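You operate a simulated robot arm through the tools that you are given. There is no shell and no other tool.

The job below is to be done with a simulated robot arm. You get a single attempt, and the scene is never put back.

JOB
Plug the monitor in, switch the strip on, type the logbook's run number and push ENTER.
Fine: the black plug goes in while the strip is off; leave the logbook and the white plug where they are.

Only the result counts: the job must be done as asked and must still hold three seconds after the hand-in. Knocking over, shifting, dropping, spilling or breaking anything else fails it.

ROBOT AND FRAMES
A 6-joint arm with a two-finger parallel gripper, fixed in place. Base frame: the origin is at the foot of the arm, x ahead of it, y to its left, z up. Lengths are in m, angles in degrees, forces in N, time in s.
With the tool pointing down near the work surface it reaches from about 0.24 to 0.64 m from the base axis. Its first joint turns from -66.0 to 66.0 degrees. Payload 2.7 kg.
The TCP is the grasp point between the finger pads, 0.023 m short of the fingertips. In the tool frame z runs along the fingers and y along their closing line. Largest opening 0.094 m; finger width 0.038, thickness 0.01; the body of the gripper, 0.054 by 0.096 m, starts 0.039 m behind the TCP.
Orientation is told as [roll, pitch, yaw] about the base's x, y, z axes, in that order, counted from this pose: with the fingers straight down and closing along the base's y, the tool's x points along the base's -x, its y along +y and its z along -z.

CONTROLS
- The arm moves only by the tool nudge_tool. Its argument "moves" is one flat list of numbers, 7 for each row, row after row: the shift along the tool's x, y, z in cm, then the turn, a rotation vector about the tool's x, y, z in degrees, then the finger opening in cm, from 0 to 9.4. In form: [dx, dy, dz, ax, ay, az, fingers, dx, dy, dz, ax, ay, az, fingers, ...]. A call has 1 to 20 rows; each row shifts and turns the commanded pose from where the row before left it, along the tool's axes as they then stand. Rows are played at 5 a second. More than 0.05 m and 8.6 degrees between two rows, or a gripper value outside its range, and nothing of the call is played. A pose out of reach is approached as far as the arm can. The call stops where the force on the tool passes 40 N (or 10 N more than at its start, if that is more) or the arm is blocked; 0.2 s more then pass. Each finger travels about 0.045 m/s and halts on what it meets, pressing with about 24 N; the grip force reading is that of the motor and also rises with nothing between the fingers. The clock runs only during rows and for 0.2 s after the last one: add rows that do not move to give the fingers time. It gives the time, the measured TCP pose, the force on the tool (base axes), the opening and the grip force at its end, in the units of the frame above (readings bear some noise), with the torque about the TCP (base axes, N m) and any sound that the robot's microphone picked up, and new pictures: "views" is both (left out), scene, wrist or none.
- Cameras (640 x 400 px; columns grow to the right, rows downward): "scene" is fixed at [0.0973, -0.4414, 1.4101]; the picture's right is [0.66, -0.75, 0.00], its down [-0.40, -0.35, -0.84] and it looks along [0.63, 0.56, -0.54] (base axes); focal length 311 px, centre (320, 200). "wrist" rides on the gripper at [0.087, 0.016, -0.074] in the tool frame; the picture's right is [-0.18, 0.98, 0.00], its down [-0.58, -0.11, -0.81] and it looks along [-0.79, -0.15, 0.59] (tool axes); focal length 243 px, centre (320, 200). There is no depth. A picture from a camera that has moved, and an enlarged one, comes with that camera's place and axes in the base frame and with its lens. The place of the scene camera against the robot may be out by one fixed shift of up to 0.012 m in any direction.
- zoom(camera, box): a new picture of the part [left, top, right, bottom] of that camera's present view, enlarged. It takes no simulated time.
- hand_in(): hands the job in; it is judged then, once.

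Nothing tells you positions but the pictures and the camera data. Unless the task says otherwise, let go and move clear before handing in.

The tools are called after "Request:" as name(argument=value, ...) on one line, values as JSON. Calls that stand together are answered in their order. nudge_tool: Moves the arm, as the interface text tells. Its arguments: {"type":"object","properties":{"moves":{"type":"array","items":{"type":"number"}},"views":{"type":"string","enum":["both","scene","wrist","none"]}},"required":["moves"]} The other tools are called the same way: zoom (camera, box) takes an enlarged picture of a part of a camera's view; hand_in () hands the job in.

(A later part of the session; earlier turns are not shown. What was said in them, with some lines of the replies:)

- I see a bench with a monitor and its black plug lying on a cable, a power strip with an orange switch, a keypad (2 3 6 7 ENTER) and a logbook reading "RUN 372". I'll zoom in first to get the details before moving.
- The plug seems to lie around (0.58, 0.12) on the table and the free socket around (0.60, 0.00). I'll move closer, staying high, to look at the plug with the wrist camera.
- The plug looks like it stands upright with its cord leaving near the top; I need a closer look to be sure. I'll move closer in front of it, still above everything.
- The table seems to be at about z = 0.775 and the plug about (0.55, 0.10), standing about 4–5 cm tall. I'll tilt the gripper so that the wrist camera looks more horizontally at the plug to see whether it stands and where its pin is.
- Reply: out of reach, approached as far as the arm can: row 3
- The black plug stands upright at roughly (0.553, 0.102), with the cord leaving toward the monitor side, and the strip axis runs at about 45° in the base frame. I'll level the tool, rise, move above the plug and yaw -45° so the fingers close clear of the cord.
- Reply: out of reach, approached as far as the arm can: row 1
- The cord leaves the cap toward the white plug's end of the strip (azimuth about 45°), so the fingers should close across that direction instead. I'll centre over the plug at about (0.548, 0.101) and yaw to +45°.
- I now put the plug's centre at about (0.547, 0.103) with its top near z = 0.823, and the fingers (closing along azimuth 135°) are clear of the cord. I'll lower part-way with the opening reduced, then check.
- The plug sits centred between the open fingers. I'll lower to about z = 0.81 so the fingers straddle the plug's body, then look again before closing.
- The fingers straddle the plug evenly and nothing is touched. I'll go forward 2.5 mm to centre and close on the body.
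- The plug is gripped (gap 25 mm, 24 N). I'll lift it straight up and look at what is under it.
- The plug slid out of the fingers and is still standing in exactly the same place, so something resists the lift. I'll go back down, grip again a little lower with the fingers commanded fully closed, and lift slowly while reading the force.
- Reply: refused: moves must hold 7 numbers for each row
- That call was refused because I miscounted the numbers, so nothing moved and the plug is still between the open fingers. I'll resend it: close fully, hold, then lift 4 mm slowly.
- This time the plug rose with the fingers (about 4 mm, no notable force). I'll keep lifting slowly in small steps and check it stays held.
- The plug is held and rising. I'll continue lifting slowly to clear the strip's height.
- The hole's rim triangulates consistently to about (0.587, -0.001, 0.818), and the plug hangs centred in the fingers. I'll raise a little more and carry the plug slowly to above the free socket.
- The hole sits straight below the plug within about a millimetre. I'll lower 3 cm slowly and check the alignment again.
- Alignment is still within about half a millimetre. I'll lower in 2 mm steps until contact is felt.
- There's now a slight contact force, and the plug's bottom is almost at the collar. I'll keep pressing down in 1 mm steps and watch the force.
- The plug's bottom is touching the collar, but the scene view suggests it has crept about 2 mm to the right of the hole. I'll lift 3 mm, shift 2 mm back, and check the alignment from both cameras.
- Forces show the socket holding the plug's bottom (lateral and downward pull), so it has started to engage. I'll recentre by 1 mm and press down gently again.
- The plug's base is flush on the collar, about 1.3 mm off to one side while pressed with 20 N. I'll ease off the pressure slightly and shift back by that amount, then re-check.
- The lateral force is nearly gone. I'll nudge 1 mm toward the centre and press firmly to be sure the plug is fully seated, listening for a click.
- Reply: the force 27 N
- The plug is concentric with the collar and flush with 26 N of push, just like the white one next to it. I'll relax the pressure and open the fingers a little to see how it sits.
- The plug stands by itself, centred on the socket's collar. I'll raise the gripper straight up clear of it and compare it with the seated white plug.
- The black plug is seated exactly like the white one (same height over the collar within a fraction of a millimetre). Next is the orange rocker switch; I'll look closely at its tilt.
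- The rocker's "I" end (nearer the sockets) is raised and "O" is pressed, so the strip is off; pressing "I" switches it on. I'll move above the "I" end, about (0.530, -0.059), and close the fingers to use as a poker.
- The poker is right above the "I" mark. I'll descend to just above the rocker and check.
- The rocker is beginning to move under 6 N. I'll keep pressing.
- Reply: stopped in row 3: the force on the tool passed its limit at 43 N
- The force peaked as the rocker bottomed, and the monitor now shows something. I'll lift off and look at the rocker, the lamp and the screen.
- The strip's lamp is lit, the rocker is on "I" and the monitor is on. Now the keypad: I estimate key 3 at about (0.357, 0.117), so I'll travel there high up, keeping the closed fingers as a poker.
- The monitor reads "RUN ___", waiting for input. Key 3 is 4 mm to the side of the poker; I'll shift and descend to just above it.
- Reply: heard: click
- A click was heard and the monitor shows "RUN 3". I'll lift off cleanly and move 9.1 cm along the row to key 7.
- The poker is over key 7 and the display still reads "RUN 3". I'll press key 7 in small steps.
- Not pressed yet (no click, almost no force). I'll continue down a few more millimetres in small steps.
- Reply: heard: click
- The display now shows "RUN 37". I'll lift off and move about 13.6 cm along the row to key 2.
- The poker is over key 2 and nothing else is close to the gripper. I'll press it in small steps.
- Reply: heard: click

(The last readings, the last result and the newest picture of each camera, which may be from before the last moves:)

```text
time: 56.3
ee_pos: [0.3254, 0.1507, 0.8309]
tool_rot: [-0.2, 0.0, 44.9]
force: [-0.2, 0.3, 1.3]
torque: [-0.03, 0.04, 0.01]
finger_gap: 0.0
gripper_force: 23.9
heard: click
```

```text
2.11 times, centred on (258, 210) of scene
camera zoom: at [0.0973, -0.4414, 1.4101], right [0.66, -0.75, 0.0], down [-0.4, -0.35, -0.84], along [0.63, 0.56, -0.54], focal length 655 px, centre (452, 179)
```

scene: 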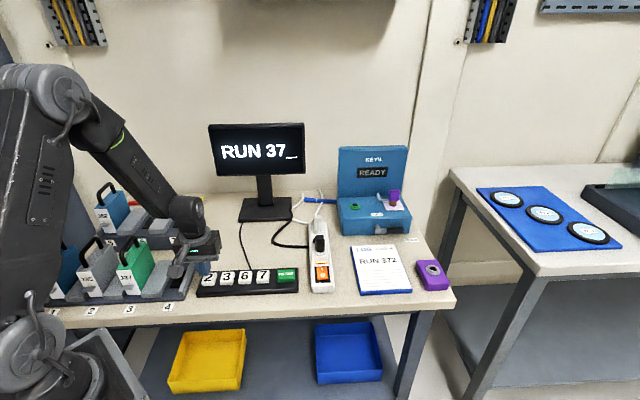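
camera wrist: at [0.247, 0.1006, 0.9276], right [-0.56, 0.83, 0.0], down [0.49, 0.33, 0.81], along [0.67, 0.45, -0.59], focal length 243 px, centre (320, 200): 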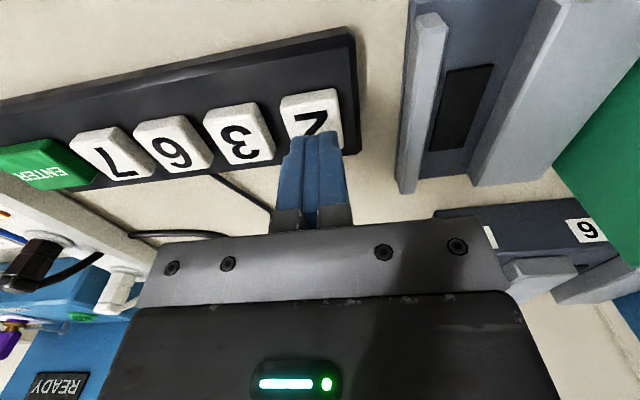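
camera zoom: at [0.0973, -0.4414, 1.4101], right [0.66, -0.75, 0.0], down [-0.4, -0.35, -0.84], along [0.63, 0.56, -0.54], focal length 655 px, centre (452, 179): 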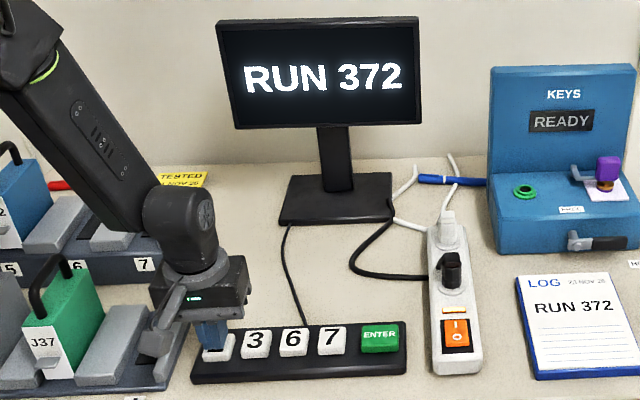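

The display reads "RUN 372". Now ENTER: I'll lift off and move about 19.5 cm back along the row to the green key.

Request:
nudge_tool(moves=[0, 0, -1.0, 0, 0, 0, 0, 0, 0, -1.5, 0, 0, 0, 0, 0, -3.9, 0, 0, 0, 0, 0, 0, -3.9, 0, 0, 0, 0, 0, 0, -3.9, 0, 0, 0, 0, 0, 0, -3.9, 0, 0, 0, 0, 0, 0, -3.9, 0, 0, 0, 0, 0, 0, 0, 0, 0, 0, 0, 0])

Request:
zoom(camera="wrist", box=[220, 40, 420, 220])

Request:
zoom(camera="scene", box=[195, 115, 320, 305])

```text
time: 58.1
ee_pos: [0.4579, 0.0106, 0.8589]
tool_rot: [-0.1, 0.0, 45.1]
force: [0.4, -0.1, -0.2]
torque: [-0.02, 0.01, -0.02]
finger_gap: 0.0
gripper_force: 23.9
camera wrist: at [0.3851, -0.0399, 0.9322], right [-0.56, 0.83, 0.0], down [0.49, 0.33, 0.81], along [0.67, 0.45, -0.59], focal length 243 px, centre (320, 200)
```

scene: 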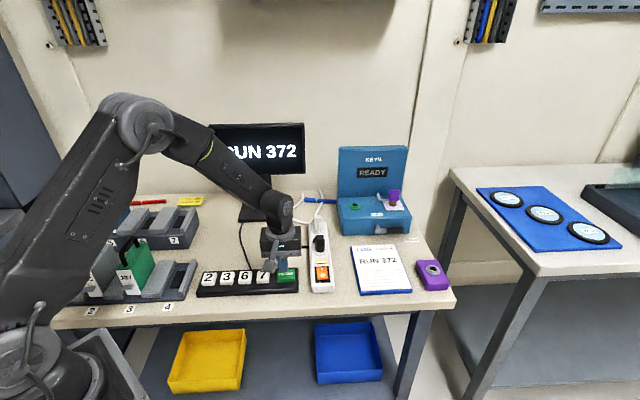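
wrist: 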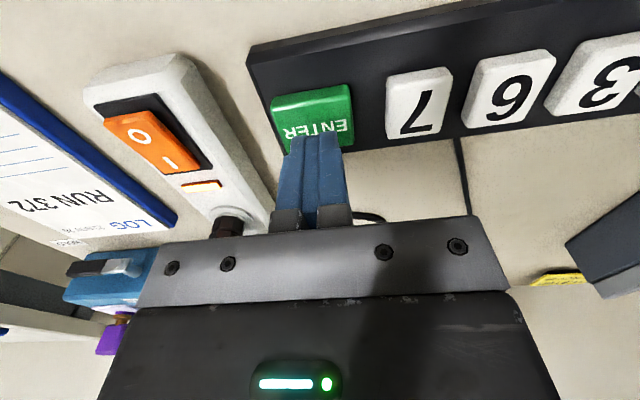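

```text
2.22 times, centred on (320, 130) of wrist
camera zoom: at [0.3851, -0.0399, 0.9322], right [-0.56, 0.83, 0.0], down [0.49, 0.33, 0.81], along [0.67, 0.45, -0.59], focal length 539 px, centre (320, 356)
```

zoom: 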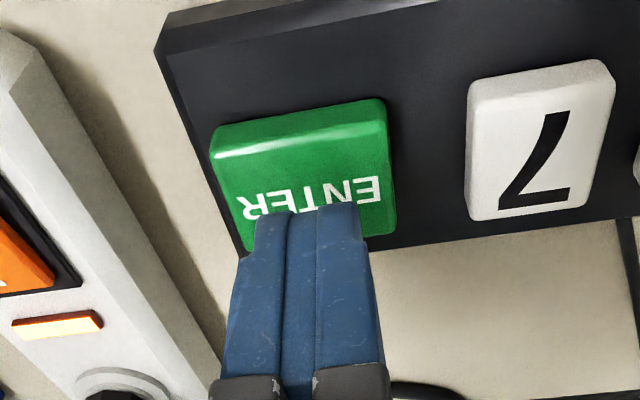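

```text
2.11 times, centred on (258, 210) of scene
camera zoom: at [0.0973, -0.4414, 1.4101], right [0.66, -0.75, 0.0], down [-0.4, -0.35, -0.84], along [0.63, 0.56, -0.54], focal length 655 px, centre (452, 179)
```

zoom: 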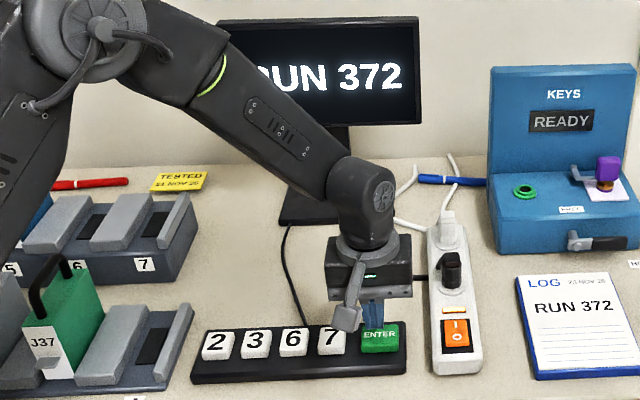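

The poker is over ENTER with "RUN 372" still displayed. I'll shift 4 mm to its centre and press in small steps.

Request:
nudge_tool(moves=[0, -0.3, 0.6, 0, 0, 0, 0, 0, 0, 0.5, 0, 0, 0, 0, 0, 0, 0.5, 0, 0, 0, 0, 0, 0, 0.4, 0, 0, 0, 0, 0, 0, 0.2, 0, 0, 0, 0, 0, 0, 0.15, 0, 0, 0, 0, 0, 0, 0.15, 0, 0, 0, 0, 0, 0, 0, 0, 0, 0, 0], views="none")

Request:
zoom(camera="scene", box=[195, 115, 320, 305])

```text
time: 59.9
ee_pos: [0.4639, 0.0101, 0.8355]
tool_rot: [-0.1, -0.2, 45.0]
force: [-0.1, -0.5, 0.7]
torque: [-0.02, -0.01, -0.02]
finger_gap: 0.0
gripper_force: 23.6
```

```text
2.11 times, centred on (258, 210) of scene
camera zoom: at [0.0973, -0.4414, 1.4101], right [0.66, -0.75, 0.0], down [-0.4, -0.35, -0.84], along [0.63, 0.56, -0.54], focal length 655 px, centre (452, 179)
```

zoom: 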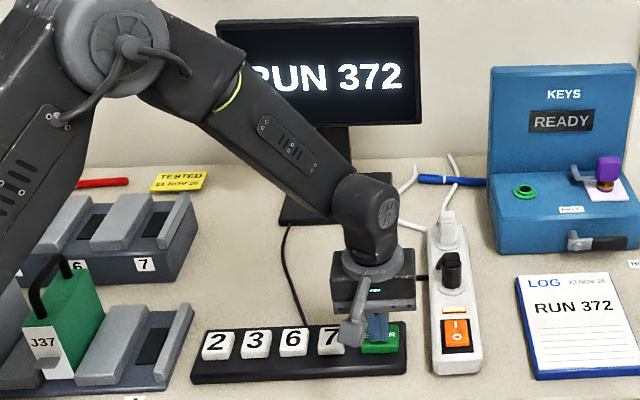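

Request:
nudge_tool(moves=[0, 0, 0.15, 0, 0, 0, 0, 0, 0, 0.15, 0, 0, 0, 0, 0, 0, 0.15, 0, 0, 0, 0, 0, 0, 0, 0, 0, 0, 0], views="none")

Request:
zoom(camera="scene", box=[195, 115, 320, 305])

```text
time: 60.9
ee_pos: [0.4642, 0.0109, 0.8288]
tool_rot: [-0.2, -0.1, 44.8]
force: [-6.4, -1.9, 12.2]
torque: [-0.09, 0.15, 0.02]
finger_gap: 0.0003
gripper_force: 23.8
heard: click
```

```text
2.11 times, centred on (258, 210) of scene
camera zoom: at [0.097, -0.4414, 1.4101], right [0.66, -0.75, 0.0], down [-0.4, -0.35, -0.84], along [0.63, 0.56, -0.54], focal length 655 px, centre (452, 179)
```

zoom: 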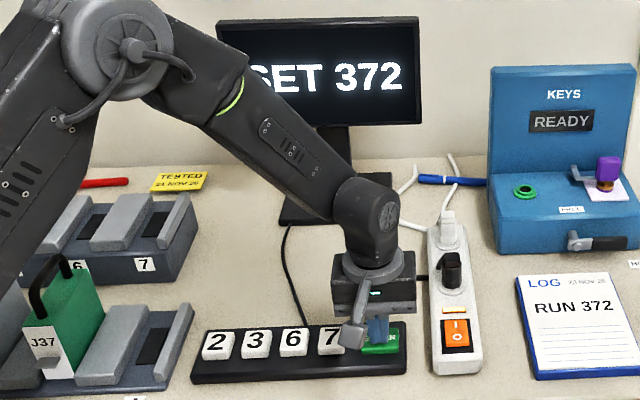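

A click was heard and the display now reads "SET 372". I'll lift straight off, move clear and check everything before handing in.

Request:
nudge_tool(moves=[0, 0, -0.5, 0, 0, 0, 0, 0, 0, -1.5, 0, 0, 0, 0, 0, 0, -3.0, 0, 0, 0, 0, 0, 0, -3.5, 0, 0, 0, 0, 0, 0, -3.5, 0, 0, 0, 0, 3.0, 0, -2.0, 0, 0, 0, 0, 3.0, 0, -2.0, 0, 0, 0, 0, 0, 0, 0, 0, 0, 0, 0, 0, 0, 0, 0, 0, 0, 0])

Request:
zoom(camera="scene", box=[195, 115, 320, 305])

Request:
zoom(camera="scene", box=[290, 180, 460, 300])

```text
time: 62.9
ee_pos: [0.4213, -0.0342, 0.9882]
tool_rot: [-0.2, -0.1, 44.8]
force: [-0.2, -0.3, 0.2]
torque: [0.03, -0.01, 0.01]
finger_gap: 0.0
gripper_force: 24.6
camera wrist: at [0.3479, -0.0843, 1.0624], right [-0.56, 0.83, 0.0], down [0.49, 0.33, 0.81], along [0.67, 0.45, -0.59], focal length 243 px, centre (320, 200)
```

scene: 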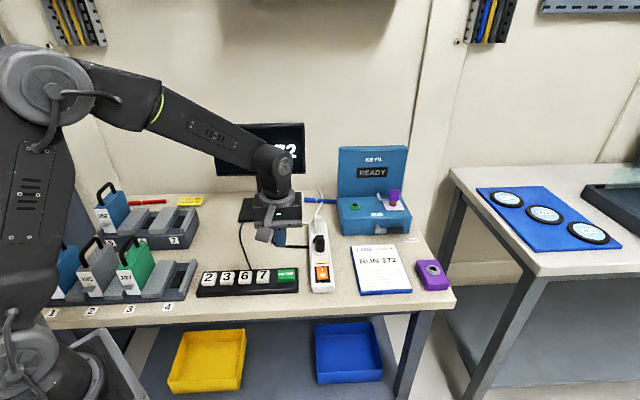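
wrist: 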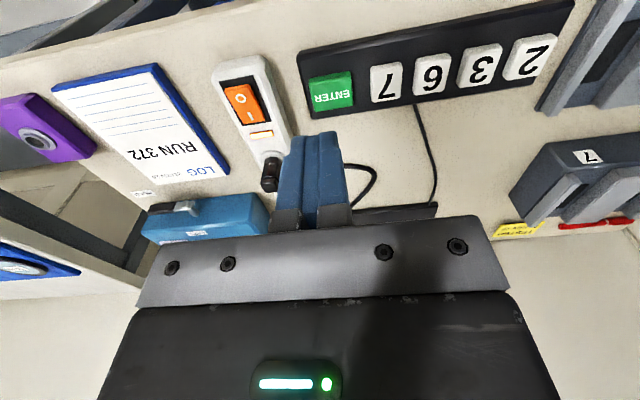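

```text
2.11 times, centred on (258, 210) of scene
camera zoom: at [0.0973, -0.4414, 1.4101], right [0.66, -0.75, 0.0], down [-0.4, -0.35, -0.84], along [0.63, 0.56, -0.54], focal length 655 px, centre (452, 179)
```

zoom: 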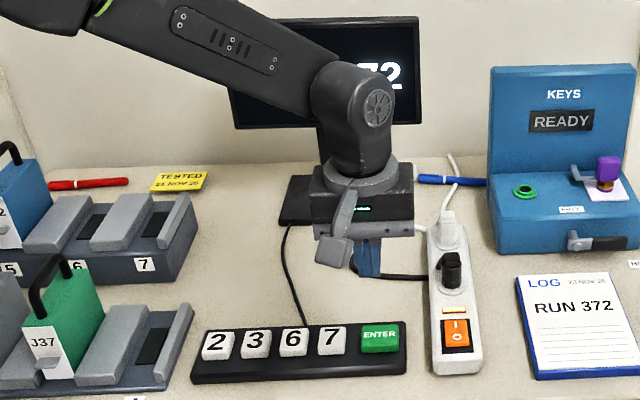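

```text
3.33 times, centred on (375, 240) of scene
camera zoom: at [0.0973, -0.4414, 1.4101], right [0.66, -0.75, 0.0], down [-0.4, -0.35, -0.84], along [0.63, 0.56, -0.54], focal length 1038 px, centre (137, 67)
```

zoom: 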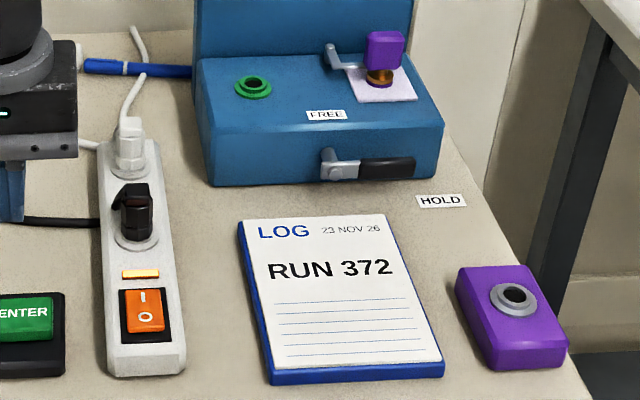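

Plug, lamp, rocker and logbook all look as they should. I'll move the arm a little further aside to see the whole screen before handing in.

Request:
nudge_tool(moves=[0, 4.0, -2.0, 0, 0, 0, 2.0, 0, 4.0, -1.0, 0, 0, 0, 2.0, 0, 4.0, 0, 0, 0, 0, 2.0, 0, 4.0, 0, 0, 0, 0, 2.0, 0, 0, 0, 0, 0, 0, 2.0])

Request:
zoom(camera="scene", box=[195, 115, 345, 305])

Request:
zoom(camera="scene", box=[295, 205, 345, 295])

```text
time: 64.1
ee_pos: [0.3063, 0.0787, 1.0159]
tool_rot: [-0.2, -0.1, 44.9]
force: [0.4, 0.6, 1.0]
torque: [-0.03, 0.0, 0.02]
finger_gap: 0.0201
gripper_force: 0.0
camera wrist: at [0.2321, 0.0289, 1.0907], right [-0.56, 0.83, 0.0], down [0.49, 0.33, 0.81], along [0.67, 0.45, -0.59], focal length 243 px, centre (320, 200)
```

scene: 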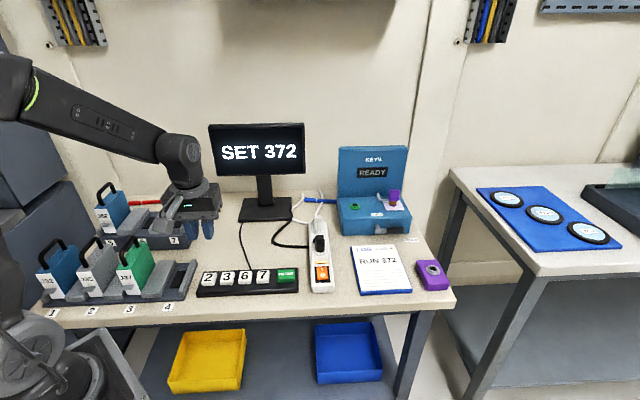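
wrist: 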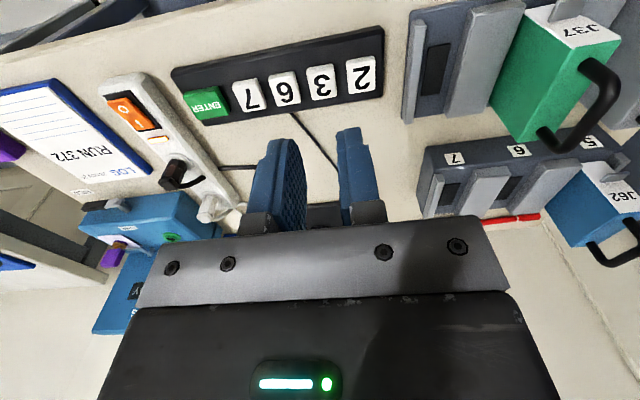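

```text
2.11 times, centred on (270, 210) of scene
camera zoom: at [0.0973, -0.4414, 1.4101], right [0.66, -0.75, 0.0], down [-0.4, -0.35, -0.84], along [0.63, 0.56, -0.54], focal length 655 px, centre (425, 179)
```

zoom: 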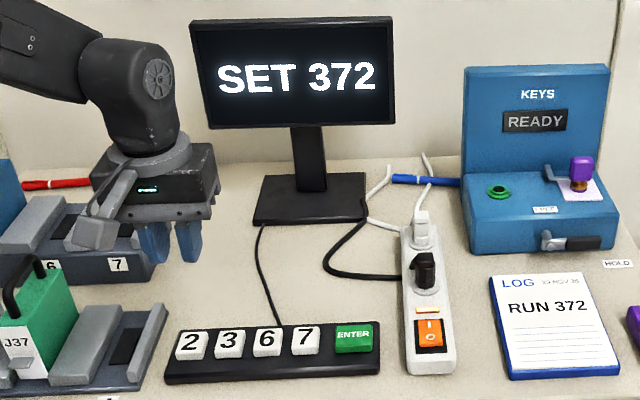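

```text
4.44 times, centred on (320, 250) of scene
camera zoom: at [0.0973, -0.4414, 1.4101], right [0.66, -0.75, 0.0], down [-0.4, -0.35, -0.84], along [0.63, 0.56, -0.54], focal length 1384 px, centre (320, -22)
```

zoom: 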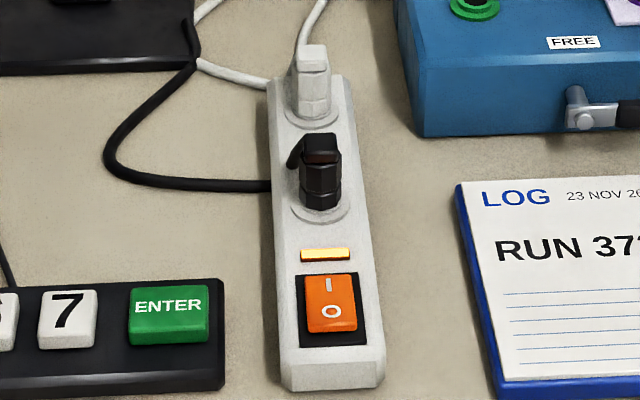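

The monitor reads "SET 372". The black plug is seated, the strip is on with its lamp lit, and the logbook and white plug look unmoved. The arm is clear with nothing in the gripper, so I'm handing in.

Request:
hand_in()

```text
The job is handed in.
```

The job is done and handed in. The monitor shows "SET 372", which matches the logbook's run number.

- **Plug:** I put the black plug into the free socket while the strip was still off. It sits at the same height as the white plug next to it.
- **Strip:** I pressed the rocker to "I". The lamp lit and the monitor came on.
- **Run number:** I pressed 3, 7, 2 and then ENTER, with one click heard for each. The display went from "RUN 372" to "SET 372" on ENTER.

On the first attempt to lift the plug, it slipped out of the fingers but stayed upright in the same place. I gripped it again and it held.

I didn't touch the logbook or the white plug, and they look unmoved in the last pictures. The arm ended clear of everything with nothing in the gripper.
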